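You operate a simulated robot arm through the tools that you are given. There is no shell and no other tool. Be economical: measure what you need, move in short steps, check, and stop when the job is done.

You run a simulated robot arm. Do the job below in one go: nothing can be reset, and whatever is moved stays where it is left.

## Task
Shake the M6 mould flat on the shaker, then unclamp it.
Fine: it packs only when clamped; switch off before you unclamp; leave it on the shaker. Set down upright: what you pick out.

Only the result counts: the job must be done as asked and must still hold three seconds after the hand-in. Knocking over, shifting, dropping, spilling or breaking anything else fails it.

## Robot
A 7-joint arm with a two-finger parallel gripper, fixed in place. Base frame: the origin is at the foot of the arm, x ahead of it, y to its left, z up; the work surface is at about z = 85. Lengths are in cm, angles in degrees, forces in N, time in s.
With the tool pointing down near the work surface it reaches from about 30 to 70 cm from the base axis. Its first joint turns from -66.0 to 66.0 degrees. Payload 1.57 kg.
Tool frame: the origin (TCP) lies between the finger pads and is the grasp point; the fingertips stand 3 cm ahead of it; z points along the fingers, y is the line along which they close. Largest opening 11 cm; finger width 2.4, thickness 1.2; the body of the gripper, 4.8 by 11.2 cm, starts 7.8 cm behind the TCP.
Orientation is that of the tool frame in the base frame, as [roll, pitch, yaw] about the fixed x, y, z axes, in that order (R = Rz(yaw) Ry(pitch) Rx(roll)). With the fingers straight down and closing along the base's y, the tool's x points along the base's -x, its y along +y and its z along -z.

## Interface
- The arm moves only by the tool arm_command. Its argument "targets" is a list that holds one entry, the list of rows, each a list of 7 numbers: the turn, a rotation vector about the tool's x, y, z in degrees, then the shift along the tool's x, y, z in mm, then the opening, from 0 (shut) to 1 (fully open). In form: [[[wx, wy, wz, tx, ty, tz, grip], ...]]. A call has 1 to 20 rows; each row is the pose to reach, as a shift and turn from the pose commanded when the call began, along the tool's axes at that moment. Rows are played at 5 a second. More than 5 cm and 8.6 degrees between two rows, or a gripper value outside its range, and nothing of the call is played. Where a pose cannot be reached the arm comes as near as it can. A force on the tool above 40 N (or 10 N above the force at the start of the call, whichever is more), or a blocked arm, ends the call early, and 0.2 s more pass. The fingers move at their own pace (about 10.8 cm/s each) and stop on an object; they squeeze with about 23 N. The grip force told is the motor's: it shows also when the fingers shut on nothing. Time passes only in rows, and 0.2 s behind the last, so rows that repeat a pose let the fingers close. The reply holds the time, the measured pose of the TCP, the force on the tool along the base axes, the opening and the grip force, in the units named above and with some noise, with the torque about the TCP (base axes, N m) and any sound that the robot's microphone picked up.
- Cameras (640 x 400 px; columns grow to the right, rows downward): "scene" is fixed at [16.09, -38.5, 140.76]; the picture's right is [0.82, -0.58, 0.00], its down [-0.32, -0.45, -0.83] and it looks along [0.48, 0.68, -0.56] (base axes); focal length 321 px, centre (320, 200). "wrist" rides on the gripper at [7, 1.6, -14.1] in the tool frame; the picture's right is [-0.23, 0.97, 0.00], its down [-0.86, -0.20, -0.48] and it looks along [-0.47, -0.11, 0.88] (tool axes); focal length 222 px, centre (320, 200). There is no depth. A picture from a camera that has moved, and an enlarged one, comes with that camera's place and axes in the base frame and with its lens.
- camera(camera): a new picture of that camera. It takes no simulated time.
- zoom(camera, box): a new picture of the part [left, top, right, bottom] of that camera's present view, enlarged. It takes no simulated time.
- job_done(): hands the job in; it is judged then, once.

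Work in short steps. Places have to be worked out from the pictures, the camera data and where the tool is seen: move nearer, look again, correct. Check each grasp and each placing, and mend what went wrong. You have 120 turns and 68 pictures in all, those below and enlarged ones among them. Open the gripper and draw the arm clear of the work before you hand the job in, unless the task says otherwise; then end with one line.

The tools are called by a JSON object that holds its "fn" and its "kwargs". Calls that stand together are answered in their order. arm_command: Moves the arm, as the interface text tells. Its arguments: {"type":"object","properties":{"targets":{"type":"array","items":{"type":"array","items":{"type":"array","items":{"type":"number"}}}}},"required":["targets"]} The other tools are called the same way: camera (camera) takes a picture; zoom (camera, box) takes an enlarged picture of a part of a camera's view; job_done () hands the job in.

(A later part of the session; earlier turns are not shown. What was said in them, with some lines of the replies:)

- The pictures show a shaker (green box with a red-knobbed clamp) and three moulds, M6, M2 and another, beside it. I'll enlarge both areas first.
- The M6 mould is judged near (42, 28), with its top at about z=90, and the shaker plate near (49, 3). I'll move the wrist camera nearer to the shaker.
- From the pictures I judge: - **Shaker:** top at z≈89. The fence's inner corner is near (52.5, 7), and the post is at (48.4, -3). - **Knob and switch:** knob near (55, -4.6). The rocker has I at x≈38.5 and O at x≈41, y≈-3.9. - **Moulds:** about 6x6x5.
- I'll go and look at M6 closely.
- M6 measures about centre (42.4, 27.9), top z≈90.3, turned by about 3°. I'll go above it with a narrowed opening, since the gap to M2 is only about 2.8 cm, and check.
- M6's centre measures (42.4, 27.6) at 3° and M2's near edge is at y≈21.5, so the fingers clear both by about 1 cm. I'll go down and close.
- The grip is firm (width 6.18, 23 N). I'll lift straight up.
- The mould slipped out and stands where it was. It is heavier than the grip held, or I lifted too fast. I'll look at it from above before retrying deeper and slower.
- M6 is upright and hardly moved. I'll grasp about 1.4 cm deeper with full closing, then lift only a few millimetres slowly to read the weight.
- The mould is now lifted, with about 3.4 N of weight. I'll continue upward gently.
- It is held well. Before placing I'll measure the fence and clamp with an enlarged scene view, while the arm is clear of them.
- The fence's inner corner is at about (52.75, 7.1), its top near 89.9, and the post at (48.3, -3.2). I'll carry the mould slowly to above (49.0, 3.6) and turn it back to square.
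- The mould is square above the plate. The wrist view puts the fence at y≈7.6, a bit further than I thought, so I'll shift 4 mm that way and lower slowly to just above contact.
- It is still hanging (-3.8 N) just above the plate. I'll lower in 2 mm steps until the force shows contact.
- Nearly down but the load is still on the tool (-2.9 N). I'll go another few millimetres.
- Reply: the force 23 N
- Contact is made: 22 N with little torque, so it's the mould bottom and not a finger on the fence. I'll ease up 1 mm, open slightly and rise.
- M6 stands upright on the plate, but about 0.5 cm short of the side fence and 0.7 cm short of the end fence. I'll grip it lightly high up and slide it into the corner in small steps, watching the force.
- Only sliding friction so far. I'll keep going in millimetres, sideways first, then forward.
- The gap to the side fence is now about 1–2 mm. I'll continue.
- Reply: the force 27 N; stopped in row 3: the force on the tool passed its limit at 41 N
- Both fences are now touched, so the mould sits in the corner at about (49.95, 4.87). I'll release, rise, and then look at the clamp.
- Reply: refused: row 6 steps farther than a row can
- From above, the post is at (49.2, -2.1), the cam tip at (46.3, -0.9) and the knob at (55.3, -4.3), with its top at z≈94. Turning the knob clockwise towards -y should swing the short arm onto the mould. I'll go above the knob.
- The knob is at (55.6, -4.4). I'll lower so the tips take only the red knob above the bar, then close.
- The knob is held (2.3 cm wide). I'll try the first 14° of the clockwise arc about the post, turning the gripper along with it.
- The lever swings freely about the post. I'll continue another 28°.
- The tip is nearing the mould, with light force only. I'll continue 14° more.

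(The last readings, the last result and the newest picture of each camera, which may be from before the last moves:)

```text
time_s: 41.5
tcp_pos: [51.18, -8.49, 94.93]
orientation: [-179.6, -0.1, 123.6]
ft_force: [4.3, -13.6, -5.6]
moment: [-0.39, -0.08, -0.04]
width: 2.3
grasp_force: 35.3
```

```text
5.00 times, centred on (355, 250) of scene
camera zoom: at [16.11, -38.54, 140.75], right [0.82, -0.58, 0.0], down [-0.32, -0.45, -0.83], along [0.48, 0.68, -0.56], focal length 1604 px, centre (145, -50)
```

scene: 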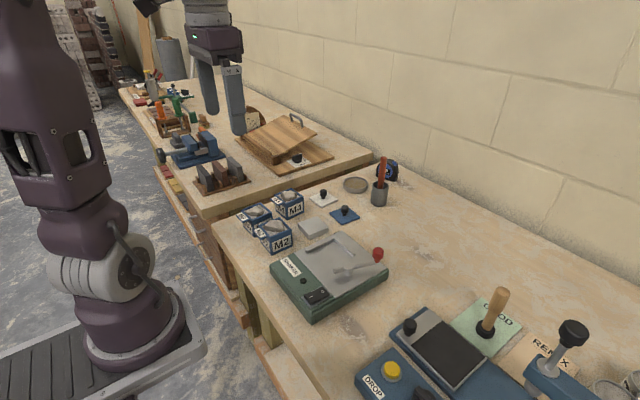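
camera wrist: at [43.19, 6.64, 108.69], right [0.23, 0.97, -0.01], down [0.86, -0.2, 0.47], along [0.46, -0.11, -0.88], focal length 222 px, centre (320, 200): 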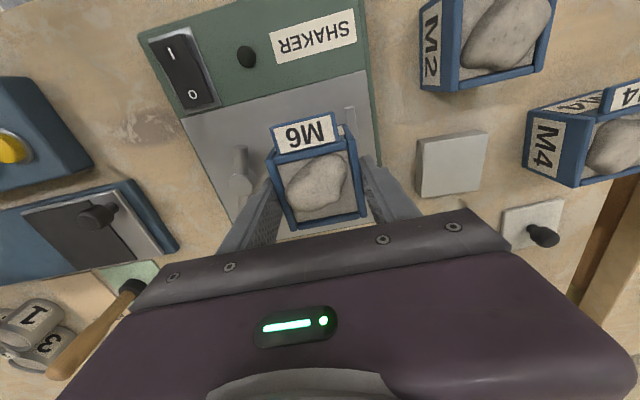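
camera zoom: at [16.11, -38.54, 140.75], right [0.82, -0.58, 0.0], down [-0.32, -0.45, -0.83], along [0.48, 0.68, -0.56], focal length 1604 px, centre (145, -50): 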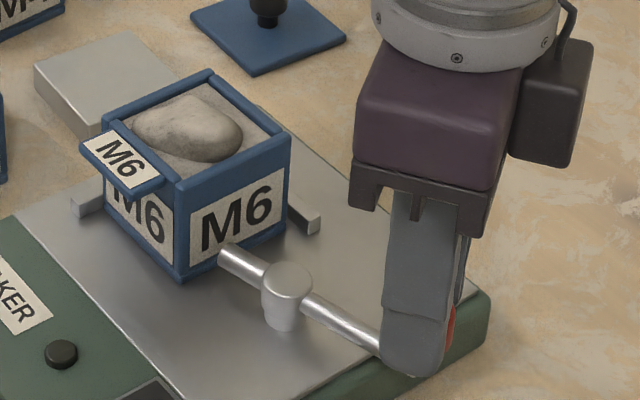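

The force is mostly radial, because my arc is a touch too tight and isn't yet clamping. I'll widen the arc by about 2.5 mm and go on 14°.

{"fn": "arm_command", "kwargs": {"targets": [[[0, 0, 3.5, 0.5, -4.0, 0, 0.1], [0, 0, 7, 1.4, -8.1, 0, 0.1], [0, 0, 10.5, 3.2, -11.8, 0, 0.1], [0, 0, 14, 5.3, -15.3, 0, 0.1]]]}}

{"fn": "zoom", "kwargs": {"camera": "scene", "box": [310, 210, 400, 290]}}

```text
time_s: 42.5
tcp_pos: [49.56, -8.71, 94.92]
orientation: [-179.6, -0.1, 109.7]
ft_force: [1.0, 4.6, -6.1]
moment: [0.33, 0.04, -0.09]
width: 2.32
grasp_force: 35.4
```

```text
5.00 times, centred on (355, 250) of scene
camera zoom: at [16.1, -38.49, 140.76], right [0.82, -0.58, 0.0], down [-0.32, -0.45, -0.83], along [0.48, 0.68, -0.56], focal length 1604 px, centre (145, -50)
```

zoom: 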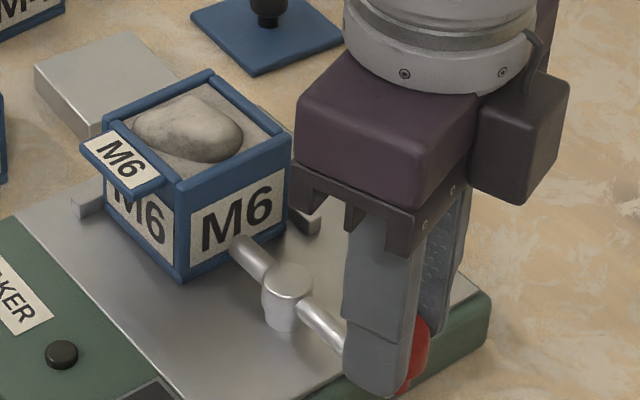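

{"fn": "zoom", "kwargs": {"camera": "scene", "box": [335, 250, 367, 275]}}

{"fn": "zoom", "kwargs": {"camera": "wrist", "box": [200, 20, 640, 260]}}

```text
16.00 times, centred on (351, 262) of scene
camera zoom: at [16.1, -38.49, 140.76], right [0.82, -0.58, 0.0], down [-0.32, -0.45, -0.83], along [0.48, 0.68, -0.56], focal length 5133 px, centre (-176, -800)
```

zoom: 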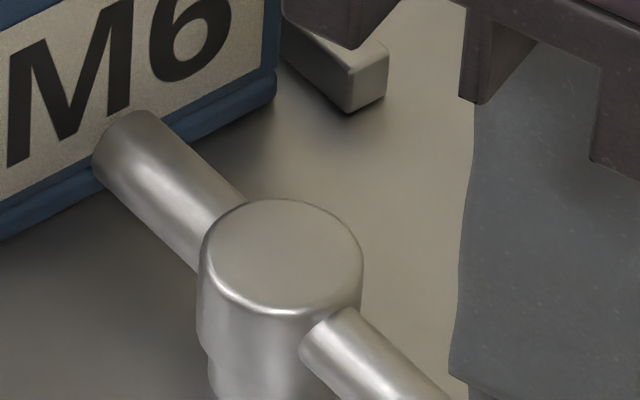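

```text
1.45 times, centred on (420, 140) of wrist
camera zoom: at [48.83, -1.56, 109.25], right [0.99, 0.12, -0.01], down [0.1, -0.87, 0.48], along [0.05, -0.48, -0.88], focal length 323 px, centre (174, 287)
```

zoom: 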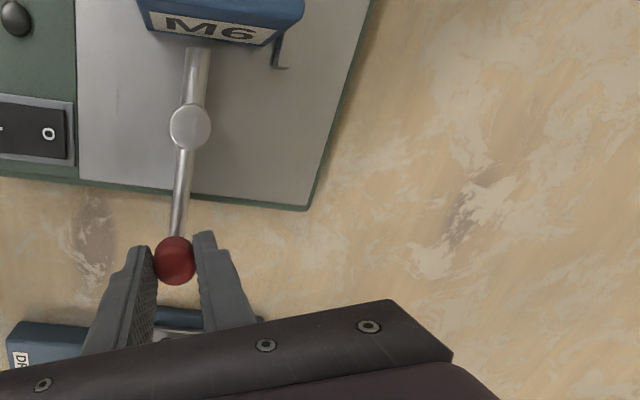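

The bar now points at the mould with its tip by the wall. I'll push a few degrees more to feel for contact or a stop.

{"fn": "arm_command", "kwargs": {"targets": [[[0, 0, 2, 0.8, -2.0, 0, 0.1], [0, 0, 4, 1.7, -4.1, 0, 0.1], [0, 0, 6, 2.6, -6.2, 0, 0.1], [0, 0, 6, 2.6, -6.2, 0, 0.1]]]}}

{"fn": "zoom", "kwargs": {"camera": "scene", "box": [325, 240, 373, 275]}}

```text
time_s: 43.4
tcp_pos: [49.36, -8.64, 94.98]
orientation: [179.6, 0.3, 104.1]
ft_force: [12.6, 0.6, -15.6]
moment: [-0.27, -0.47, -0.09]
width: 2.32
grasp_force: 35.7
stopped in row 4: the force on the tool passed its limit at 43 N (the readings are from after the stop); the commanded pose is now the measured one
```

```text
11.43 times, centred on (349, 258) of scene
camera zoom: at [16.14, -38.51, 140.75], right [0.82, -0.58, 0.0], down [-0.32, -0.45, -0.83], along [0.48, 0.68, -0.56], focal length 3667 px, centre (-11, -457)
```

zoom: 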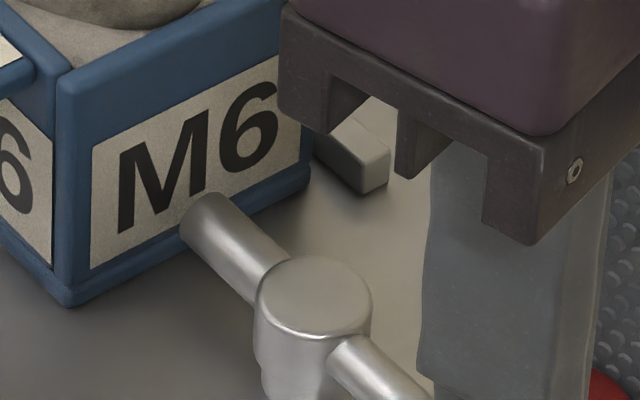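

The lever hit a firm stop, so the clamp is fully over. I'll release the knob, rise, turn back square and go above the rocker, fingers shut.

{"fn": "arm_command", "kwargs": {"targets": [[[0, 0, 0, 0, 0, 0, 0.35], [0, 0, 0, 0, 0, 0, 0.4], [0, 0, 0, 0, 0, -25, 0.4], [0, 0, 0, 0, 0, -60, 0.4], [0, 0, 0, 0, 0, -100, 0.3], [0, 0, -8, 8, -10, -120, 0.1], [0, 0, -16, 16, -20, -120, 0], [0, 0, -24, 25, -32, -120, 0], [0, 0, -32, 33, -43, -120, 0], [0, 0, -40, 42, -54, -120, 0], [0, 0, -48, 50, -65, -120, 0], [0, 0, -56, 60, -76, -120, 0], [0, 0, -64, 70, -88, -120, 0], [0, 0, -70, 78, -98, -120, 0], [0, 0, -76, 78, -98, -120, 0]]]}}

{"fn": "camera", "kwargs": {"camera": "wrist"}}

{"fn": "zoom", "kwargs": {"camera": "scene", "box": [265, 210, 395, 320]}}

```text
time_s: 46.6
tcp_pos: [37.78, -3.59, 106.87]
orientation: [-179.7, 0.2, -179.8]
ft_force: [0.3, 0.4, -0.9]
moment: [0.01, 0.0, -0.02]
width: 0.0
grasp_force: 21.3
```

```text
26 pictures are left
camera wrist: at [30.76, -1.81, 121.18], right [0.22, 0.97, 0.0], down [0.85, -0.19, 0.48], along [0.47, -0.11, -0.88], focal length 222 px, centre (320, 200)
```

wrist: 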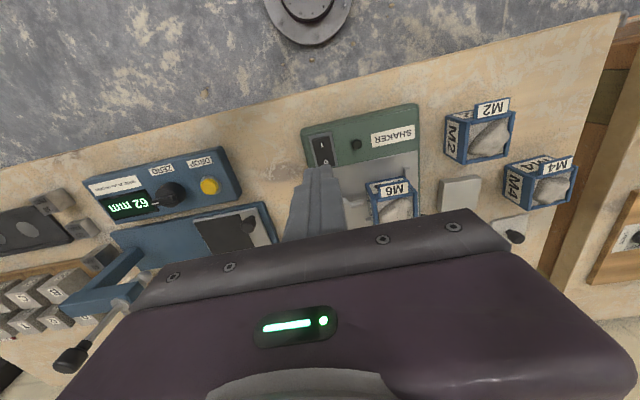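

```text
3.64 times, centred on (330, 265) of scene
camera zoom: at [16.09, -38.5, 140.76], right [0.82, -0.58, 0.0], down [-0.32, -0.45, -0.83], along [0.48, 0.68, -0.56], focal length 1167 px, centre (284, -36)
```

zoom: 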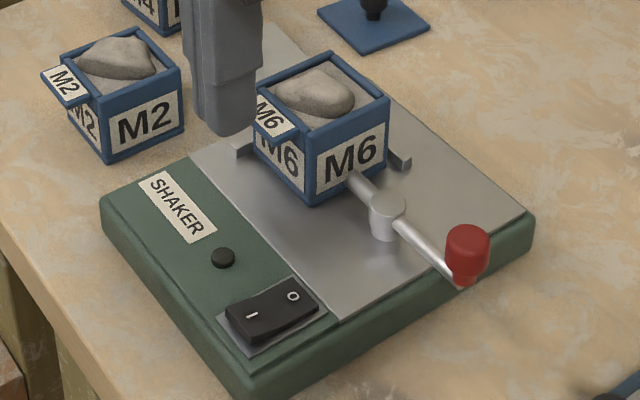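

The mould is clamped with the lever straight. The rocker is centred near (40.4, -3.4), and its I end (nearer the arm) is raised. I'll move over the I end and descend close.

{"fn": "arm_command", "kwargs": {"targets": [[[0, 0, 0, -5, 2, 30, 0], [0, 0, 0, -5, 2, 65, 0], [0, 0, 0, -5, 2, 100, 0], [0, 0, 0, -5, 2, 123, 0]]]}}

{"fn": "zoom", "kwargs": {"camera": "scene", "box": [290, 240, 370, 320]}}

```text
time_s: 47.6
tcp_pos: [38.34, -3.28, 94.6]
orientation: [-179.8, 0.3, -179.9]
ft_force: [0.9, 0.4, 0.3]
moment: [0.01, 0.02, 0.04]
width: 0.01
grasp_force: 21.6
```

```text
5.00 times, centred on (330, 280) of scene
camera zoom: at [16.09, -38.5, 140.76], right [0.82, -0.58, 0.0], down [-0.32, -0.45, -0.83], along [0.48, 0.68, -0.56], focal length 1604 px, centre (270, -200)
```

zoom: 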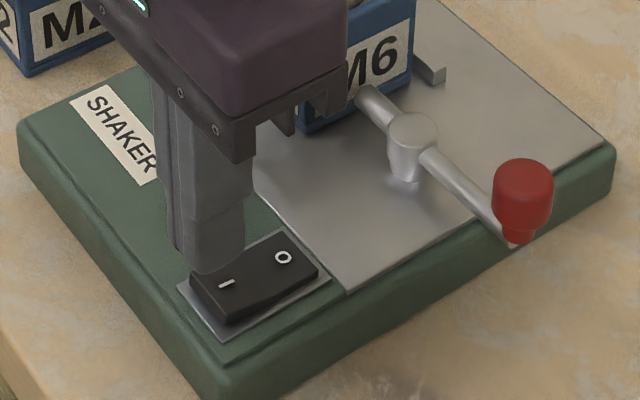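

The fingertips are right over the I end. I'll press down in small steps.

{"fn": "arm_command", "kwargs": {"targets": [[[0, 0, 0, 0, 0, 4, 0], [0, 0, 0, 0, 0, 8, 0], [0, 0, 0, 0, 0, 11, 0], [0, 0, 0, 0, 0, 14, 0]]]}}

{"fn": "zoom", "kwargs": {"camera": "scene", "box": [290, 240, 370, 320]}}

```text
time_s: 48.6
tcp_pos: [38.41, -3.22, 93.18]
orientation: [-179.8, 0.3, -179.9]
ft_force: [-0.5, 0.3, 0.1]
moment: [0.0, 0.01, 0.0]
width: 0.0
grasp_force: 21.2
```

```text
5.00 times, centred on (330, 280) of scene
camera zoom: at [16.09, -38.5, 140.76], right [0.82, -0.58, 0.0], down [-0.32, -0.45, -0.83], along [0.48, 0.68, -0.56], focal length 1604 px, centre (270, -200)
```

zoom: 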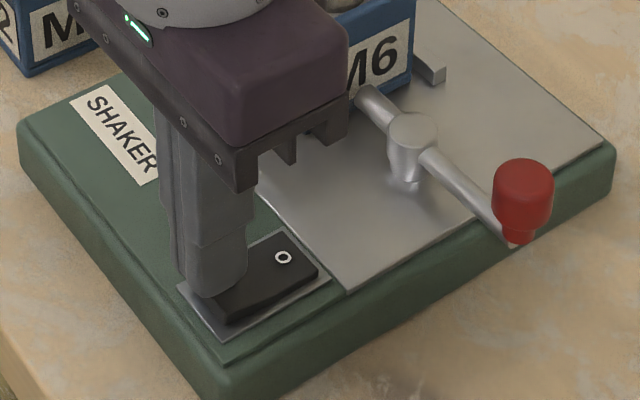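

{"fn": "arm_command", "kwargs": {"targets": [[[0, 0, 0, 0, 0, 2, 0], [0, 0, 0, 0, 0, 4, 0], [0, 0, 0, 0, 0, 5, 0], [0, 0, 0, 0, 0, 5, 0]]]}}

```text
time_s: 49.6
tcp_pos: [38.31, -3.39, 92.85]
orientation: [-179.8, 0.3, -179.9]
ft_force: [0.2, -0.3, -0.3]
moment: [0.04, 0.02, 0.01]
width: 0.01
grasp_force: 21.6
```

No contact force yet; I'll go a few millimetres further.

{"fn": "arm_command", "kwargs": {"targets": [[[0, 0, 0, 0, 0, 2, 0], [0, 0, 0, 0, 0, 4, 0], [0, 0, 0, 0, 0, 4, 0]]]}}

{"fn": "zoom", "kwargs": {"camera": "scene", "box": [290, 240, 370, 320]}}

```text
time_s: 50.4
tcp_pos: [38.3, -3.3, 92.37]
orientation: [-179.8, 0.3, -179.9]
ft_force: [-0.2, 0.8, 0.0]
moment: [0.01, 0.01, -0.01]
width: 0.0
grasp_force: 21.3
```

```text
5.00 times, centred on (330, 280) of scene
camera zoom: at [16.08, -38.5, 140.76], right [0.82, -0.58, 0.0], down [-0.32, -0.45, -0.83], along [0.48, 0.68, -0.56], focal length 1604 px, centre (270, -200)
```

zoom: 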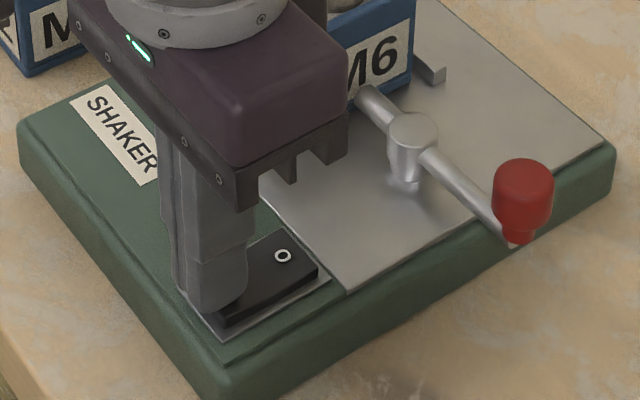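

The plate is really at about 88.5, so the rocker is lower than I took it to be. I'll continue pressing.

{"fn": "arm_command", "kwargs": {"targets": [[[0, 0, 0, 0, 0, 2, 0], [0, 0, 0, 0, 0, 3, 0], [0, 0, 0, 0, 0, 3, 0]]]}}

{"fn": "arm_command", "kwargs": {"targets": [[[0, 0, 0, 0, 0, 1, 0], [0, 0, 0, 0, 0, 2, 0], [0, 0, 0, 0, 0, 2, 0]]]}}

```text
time_s: 51.0
tcp_pos: [38.39, -3.24, 92.15]
orientation: [-179.8, 0.4, -179.9]
ft_force: [-3.3, 0.7, 12.5]
moment: [0.06, -0.04, -0.06]
width: 0.0
grasp_force: 21.7
stopped in row 3: the force on the tool passed its limit at 43 N (the readings are from after the stop); the commanded pose is now the measured one
```

```text
time_s: 51.5
tcp_pos: [38.26, -3.16, 92.22]
orientation: [-179.9, 0.3, -179.8]
ft_force: [-5.6, 0.5, 15.4]
moment: [0.03, -0.03, -0.05]
width: 0.0
grasp_force: 21.4
stopped in row 1: the force on the tool passed its limit at 48 N (the readings are from after the stop); the commanded pose is now the measured one
```

There's firm contact at fingertip z≈89.2 and no sound. I'll lift and look at the rocker and lamp.

{"fn": "arm_command", "kwargs": {"targets": [[[0, 0, 0, 0, 0, -10, 0], [0, 0, 0, 15, 0, -40, 0], [0, 0, 0, 50, 0, -70, 0]]]}}

{"fn": "zoom", "kwargs": {"camera": "scene", "box": [290, 240, 370, 320]}}

```text
time_s: 52.2
tcp_pos: [33.18, -3.38, 99.17]
orientation: [-179.8, 0.5, -179.9]
ft_force: [-0.8, -0.6, -0.1]
moment: [-0.01, -0.01, 0.01]
width: 0.0
grasp_force: 21.3
```

```text
5.00 times, centred on (330, 280) of scene
camera zoom: at [16.09, -38.5, 140.76], right [0.82, -0.58, 0.0], down [-0.32, -0.45, -0.83], along [0.48, 0.68, -0.56], focal length 1604 px, centre (270, -200)
```

zoom: 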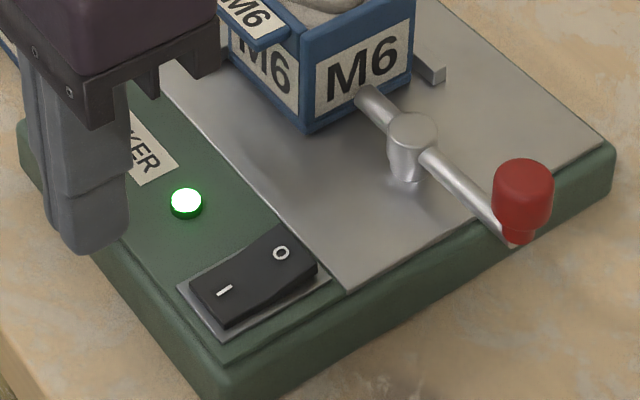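

The lamp is green, so the shaker is on. I'll wait 4 s and look at the mould's content.

{"fn": "arm_command", "kwargs": {"targets": [[[0, 0, 0, 0, 0, -20, 0], [0, 0, 0, 0, 0, -40, 0], [0, 0, 0, 0, 0, -40, 0], [0, 0, 0, 0, 0, -40, 0], [0, 0, 0, 0, 0, -40, 0], [0, 0, 0, 0, 0, -40, 0], [0, 0, 0, 0, 0, -40, 0], [0, 0, 0, 0, 0, -40, 0], [0, 0, 0, 0, 0, -40, 0], [0, 0, 0, 0, 0, -40, 0], [0, 0, 0, 0, 0, -40, 0], [0, 0, 0, 0, 0, -40, 0], [0, 0, 0, 0, 0, -40, 0], [0, 0, 0, 0, 0, -40, 0], [0, 0, 0, 0, 0, -40, 0], [0, 0, 0, 0, 0, -40, 0], [0, 0, 0, 0, 0, -40, 0], [0, 0, 0, 0, 0, -40, 0], [0, 0, 0, 0, 0, -40, 0], [0, 0, 0, 0, 0, -40, 0]]]}}

{"fn": "zoom", "kwargs": {"camera": "scene", "box": [290, 210, 390, 310]}}

```text
time_s: 56.5
tcp_pos: [33.34, -3.27, 103.17]
orientation: [-179.8, 0.3, -179.8]
ft_force: [0.4, 0.1, -0.4]
moment: [0.0, 0.01, 0.0]
width: 0.0
grasp_force: 21.2
```

```text
4.00 times, centred on (340, 260) of scene
camera zoom: at [16.09, -38.5, 140.76], right [0.82, -0.58, 0.0], down [-0.32, -0.45, -0.83], along [0.48, 0.68, -0.56], focal length 1283 px, centre (240, -40)
```

zoom: 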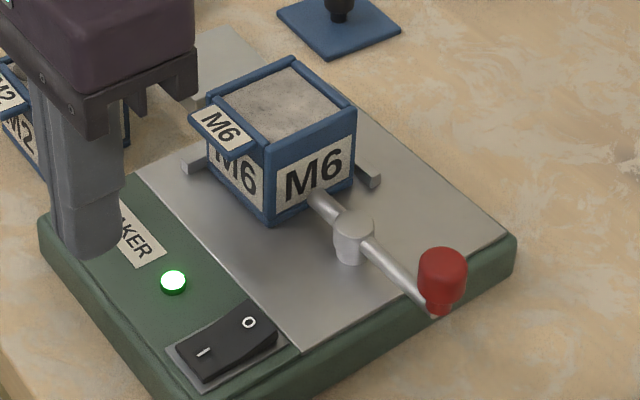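

The content is packed flat. Now I'll switch off by pressing the raised O end at x≈42.1.

{"fn": "arm_command", "kwargs": {"targets": [[[0, 0, 0, -44, 0, 0, 0], [0, 0, 0, -88, 0, 15, 0], [0, 0, 0, -88, 0, 55, 0], [0, 0, 0, -88, 0, 90, 0], [0, 0, 0, -88, 0, 101, 0]]]}}

{"fn": "arm_command", "kwargs": {"targets": [[[0, 0, 0, 0, 0, 2, 0], [0, 0, 0, 0, 0, 4, 0], [0, 0, 0, 0, 0, 6, 0], [0, 0, 0, 0, 0, 8, 0], [0, 0, 0, 0, 0, 10, 0], [0, 0, 0, 0, 0, 12, 0]]]}}

{"fn": "zoom", "kwargs": {"camera": "scene", "box": [290, 210, 390, 310]}}

```text
time_s: 57.6
tcp_pos: [42.2, -3.33, 93.04]
orientation: [-179.8, 0.5, -179.9]
ft_force: [-0.1, 0.4, 0.9]
moment: [0.0, 0.0, 0.0]
width: 0.0
grasp_force: 21.3
```

```text
time_s: 58.9
tcp_pos: [42.18, -3.26, 92.2]
orientation: [-179.8, 0.5, -179.9]
ft_force: [-4.5, 0.9, 14.9]
moment: [0.03, 0.33, 0.0]
width: 0.0
grasp_force: 21.2
stopped in row 6: the force on the tool passed its limit at 52 N (the readings are from after the stop); the commanded pose is now the measured one
```

```text
4.00 times, centred on (340, 260) of scene
camera zoom: at [16.06, -38.5, 140.77], right [0.82, -0.58, 0.0], down [-0.32, -0.45, -0.83], along [0.48, 0.68, -0.56], focal length 1283 px, centre (240, -40)
```

zoom: 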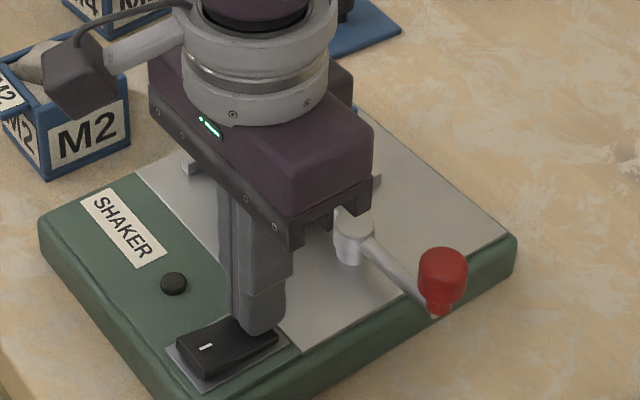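

The lamp is off. I'll rise, turn to the earlier knob pose and go above the knob at (49.4, -8.65).

{"fn": "arm_command", "kwargs": {"targets": [[[0, 0, 0, 0, 0, -30, 0], [0, 0, 0, 0, 0, -70, 0], [0, 0, 0, 0, 0, -110, 0.1], [0, 0, 8, -7, -6, -125, 0.2], [0, 0, 16, -15, -12, -125, 0.3], [0, 0, 24, -23, -18, -125, 0.42], [0, 0, 32, -31, -24, -125, 0.42], [0, 0, 40, -39, -30, -125, 0.42], [0, 0, 48, -47, -36, -125, 0.42], [0, 0, 56, -55, -42, -125, 0.42], [0, 0, 64, -63, -48, -125, 0.42], [0, 0, 72, -71, -54, -115, 0.42], [0, 0, 76, -71, -54, -80, 0.42]]]}}

{"fn": "zoom", "kwargs": {"camera": "wrist", "box": [200, 60, 440, 210]}}

{"fn": "zoom", "kwargs": {"camera": "scene", "box": [290, 200, 400, 310]}}

```text
time_s: 61.7
tcp_pos: [49.33, -8.69, 100.31]
orientation: [179.5, 0.3, 104.0]
ft_force: [0.4, 0.2, -0.1]
moment: [0.0, 0.01, -0.01]
width: 4.64
grasp_force: 0.1
```

```text
2.67 times, centred on (320, 135) of wrist
camera zoom: at [49.06, -1.53, 114.56], right [1.0, 0.02, 0.01], down [0.01, -0.88, 0.48], along [0.02, -0.48, -0.88], focal length 592 px, centre (320, 373)
```

zoom: 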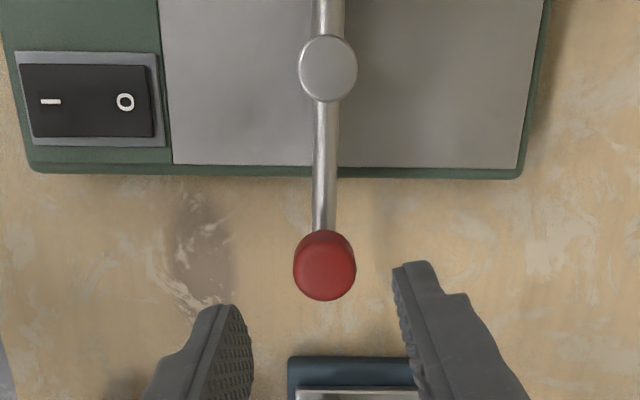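

```text
3.64 times, centred on (345, 255) of scene
camera zoom: at [16.09, -38.5, 140.76], right [0.82, -0.58, 0.0], down [-0.32, -0.45, -0.83], along [0.48, 0.68, -0.56], focal length 1167 px, centre (229, 0)
```

zoom: 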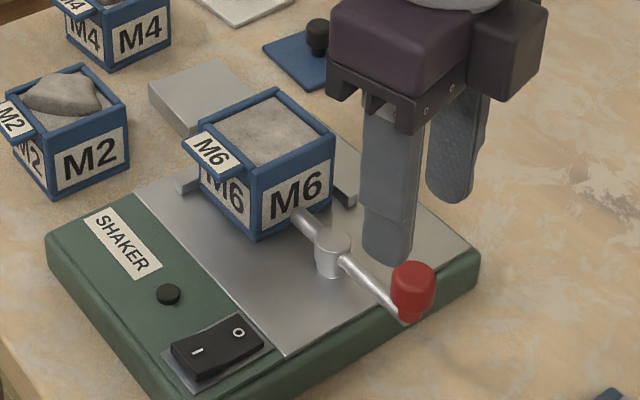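

The view agrees with the earlier knob pose. I'll lower and grip.

{"fn": "arm_command", "kwargs": {"targets": [[[0, 0, 0, -1, 1, 25, 0.42], [0, 0, 0, -1, 1, 45, 0.42], [0, 0, 0, -1, 1, 53, 0.42], [0, 0, 0, -1, 1, 53, 0.2], [0, 0, 0, -1, 1, 53, 0.1], [0, 0, 0, -1, 1, 53, 0.1], [0, 0, 0, -1, 1, 53, 0.1]]]}}

```text
time_s: 63.3
tcp_pos: [49.47, -8.8, 95.04]
orientation: [179.5, 0.2, 104.1]
ft_force: [6.7, 0.3, -4.0]
moment: [-0.09, -0.21, -0.12]
width: 2.29
grasp_force: 35.7
```

The knob is gripped. I'll swing it back along the arc to its original unclamped position.

{"fn": "arm_command", "kwargs": {"targets": [[[0, 0, -3.5, -0.5, 4, 0, 0.1], [0, 0, -7, -0.9, 8, 0, 0.1], [0, 0, -10.5, -1.3, 12, 0, 0.1], [0, 0, -14, -1.5, 15.9, 0, 0.1], [0, 0, -21, -1.2, 23.8, 0, 0.1], [0, 0, -28, 0, 31.5, 0, 0.1], [0, 0, -35, 2.3, 39.1, 0, 0.1], [0, 0, -42, 5.4, 46.3, 0, 0.1], [0, 0, -49, 9.4, 53, 0, 0.1], [0, 0, -56, 14.3, 59.3, 0, 0.1], [0, 0, -63, 19.7, 65, 0, 0.1], [0, 0, -70, 26, 69.8, 0, 0.1]]]}}

{"fn": "zoom", "kwargs": {"camera": "scene", "box": [290, 200, 400, 310]}}

```text
time_s: 65.9
tcp_pos: [55.59, -4.52, 95.0]
orientation: [-179.9, 0.5, 174.2]
ft_force: [10.0, -0.5, -17.0]
moment: [0.02, -0.3, -0.19]
width: 2.34
grasp_force: 35.4
```

```text
3.64 times, centred on (345, 255) of scene
camera zoom: at [16.14, -38.51, 140.75], right [0.82, -0.58, 0.0], down [-0.32, -0.45, -0.83], along [0.48, 0.68, -0.56], focal length 1167 px, centre (229, 0)
```

zoom: 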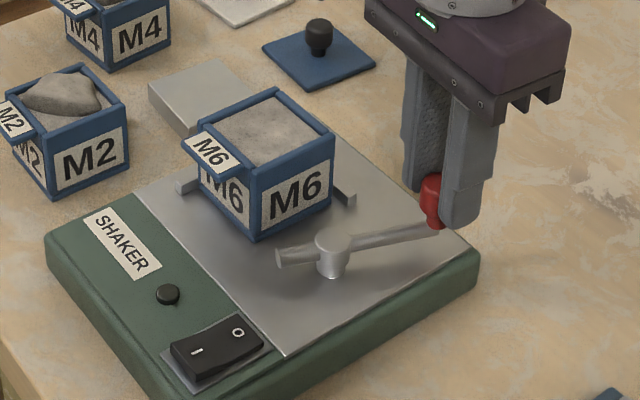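

The lever is back at its original angle and the mould is unclamped, flat and upright. I'll release the knob and draw clear.

{"fn": "arm_command", "kwargs": {"targets": [[[0, 0, 0, 0, 0, 1, 0.3], [0, 0, 0, 0, 0, 1, 0.42], [0, 0, 0, 0, 0, 0, 0.42], [0, 0, 0, 0, 0, -30, 0.42], [0, 0, 0, 0, 0, -75, 0.42], [0, 0, 0, 0, 0, -120, 0.42], [0, 0, 0, 20, 0, -160, 0.6], [0, 0, 0, 60, 0, -185, 0.8], [0, 0, 0, 100, 0, -210, 1], [0, 0, 0, 140, 0, -220, 1], [0, 0, 0, 180, 0, -220, 1], [0, 0, 0, 180, 0, -220, 1]]]}}

{"fn": "zoom", "kwargs": {"camera": "scene", "box": [220, 160, 420, 330]}}

{"fn": "zoom", "kwargs": {"camera": "wrist", "box": [200, 60, 440, 210]}}

```text
time_s: 68.5
tcp_pos: [37.44, -2.66, 116.84]
orientation: [-179.8, 0.5, 174.1]
ft_force: [0.0, 0.3, -0.4]
moment: [0.0, 0.01, -0.02]
width: 11.02
grasp_force: 0.1
```

```text
2.35 times, centred on (320, 245) of scene
camera zoom: at [16.08, -38.5, 140.76], right [0.82, -0.58, 0.0], down [-0.32, -0.45, -0.83], along [0.48, 0.68, -0.56], focal length 755 px, centre (320, 94)
```

zoom: 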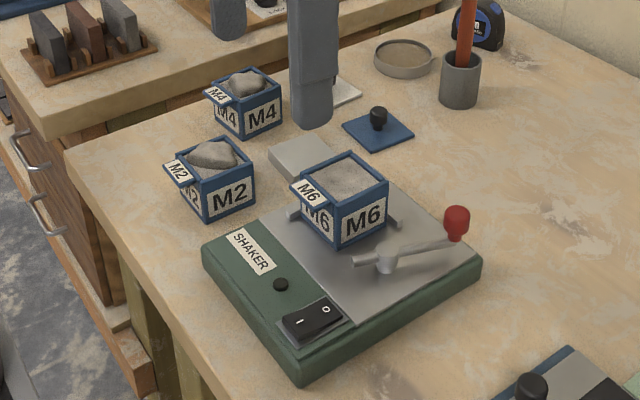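

```text
2.67 times, centred on (320, 135) of wrist
camera zoom: at [30.63, -0.21, 131.07], right [0.33, 0.95, 0.0], down [0.83, -0.28, 0.49], along [0.46, -0.16, -0.87], focal length 592 px, centre (320, 373)
```

zoom: 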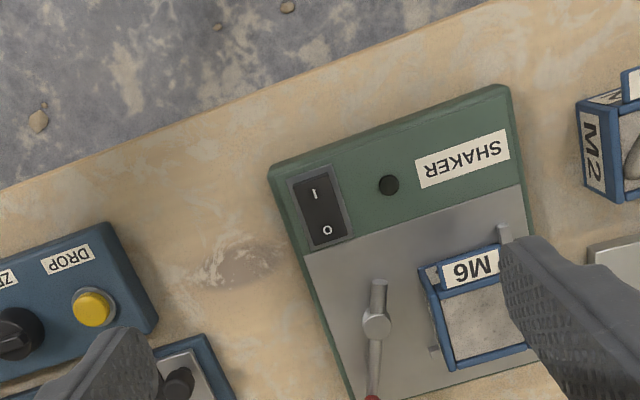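

The mould is packed flat and stands upright on the shaker. The switch is off, the lamp is out, the clamp is open, everything else is where it was, and the arm is clear, so I'm handing in.

{"fn": "job_done", "kwargs": {}}

```text
The job is handed in.
```

The M6 mould was clamped, shaken flat, switched off and unclamped; it stands upright on the shaker, and nothing else was moved.
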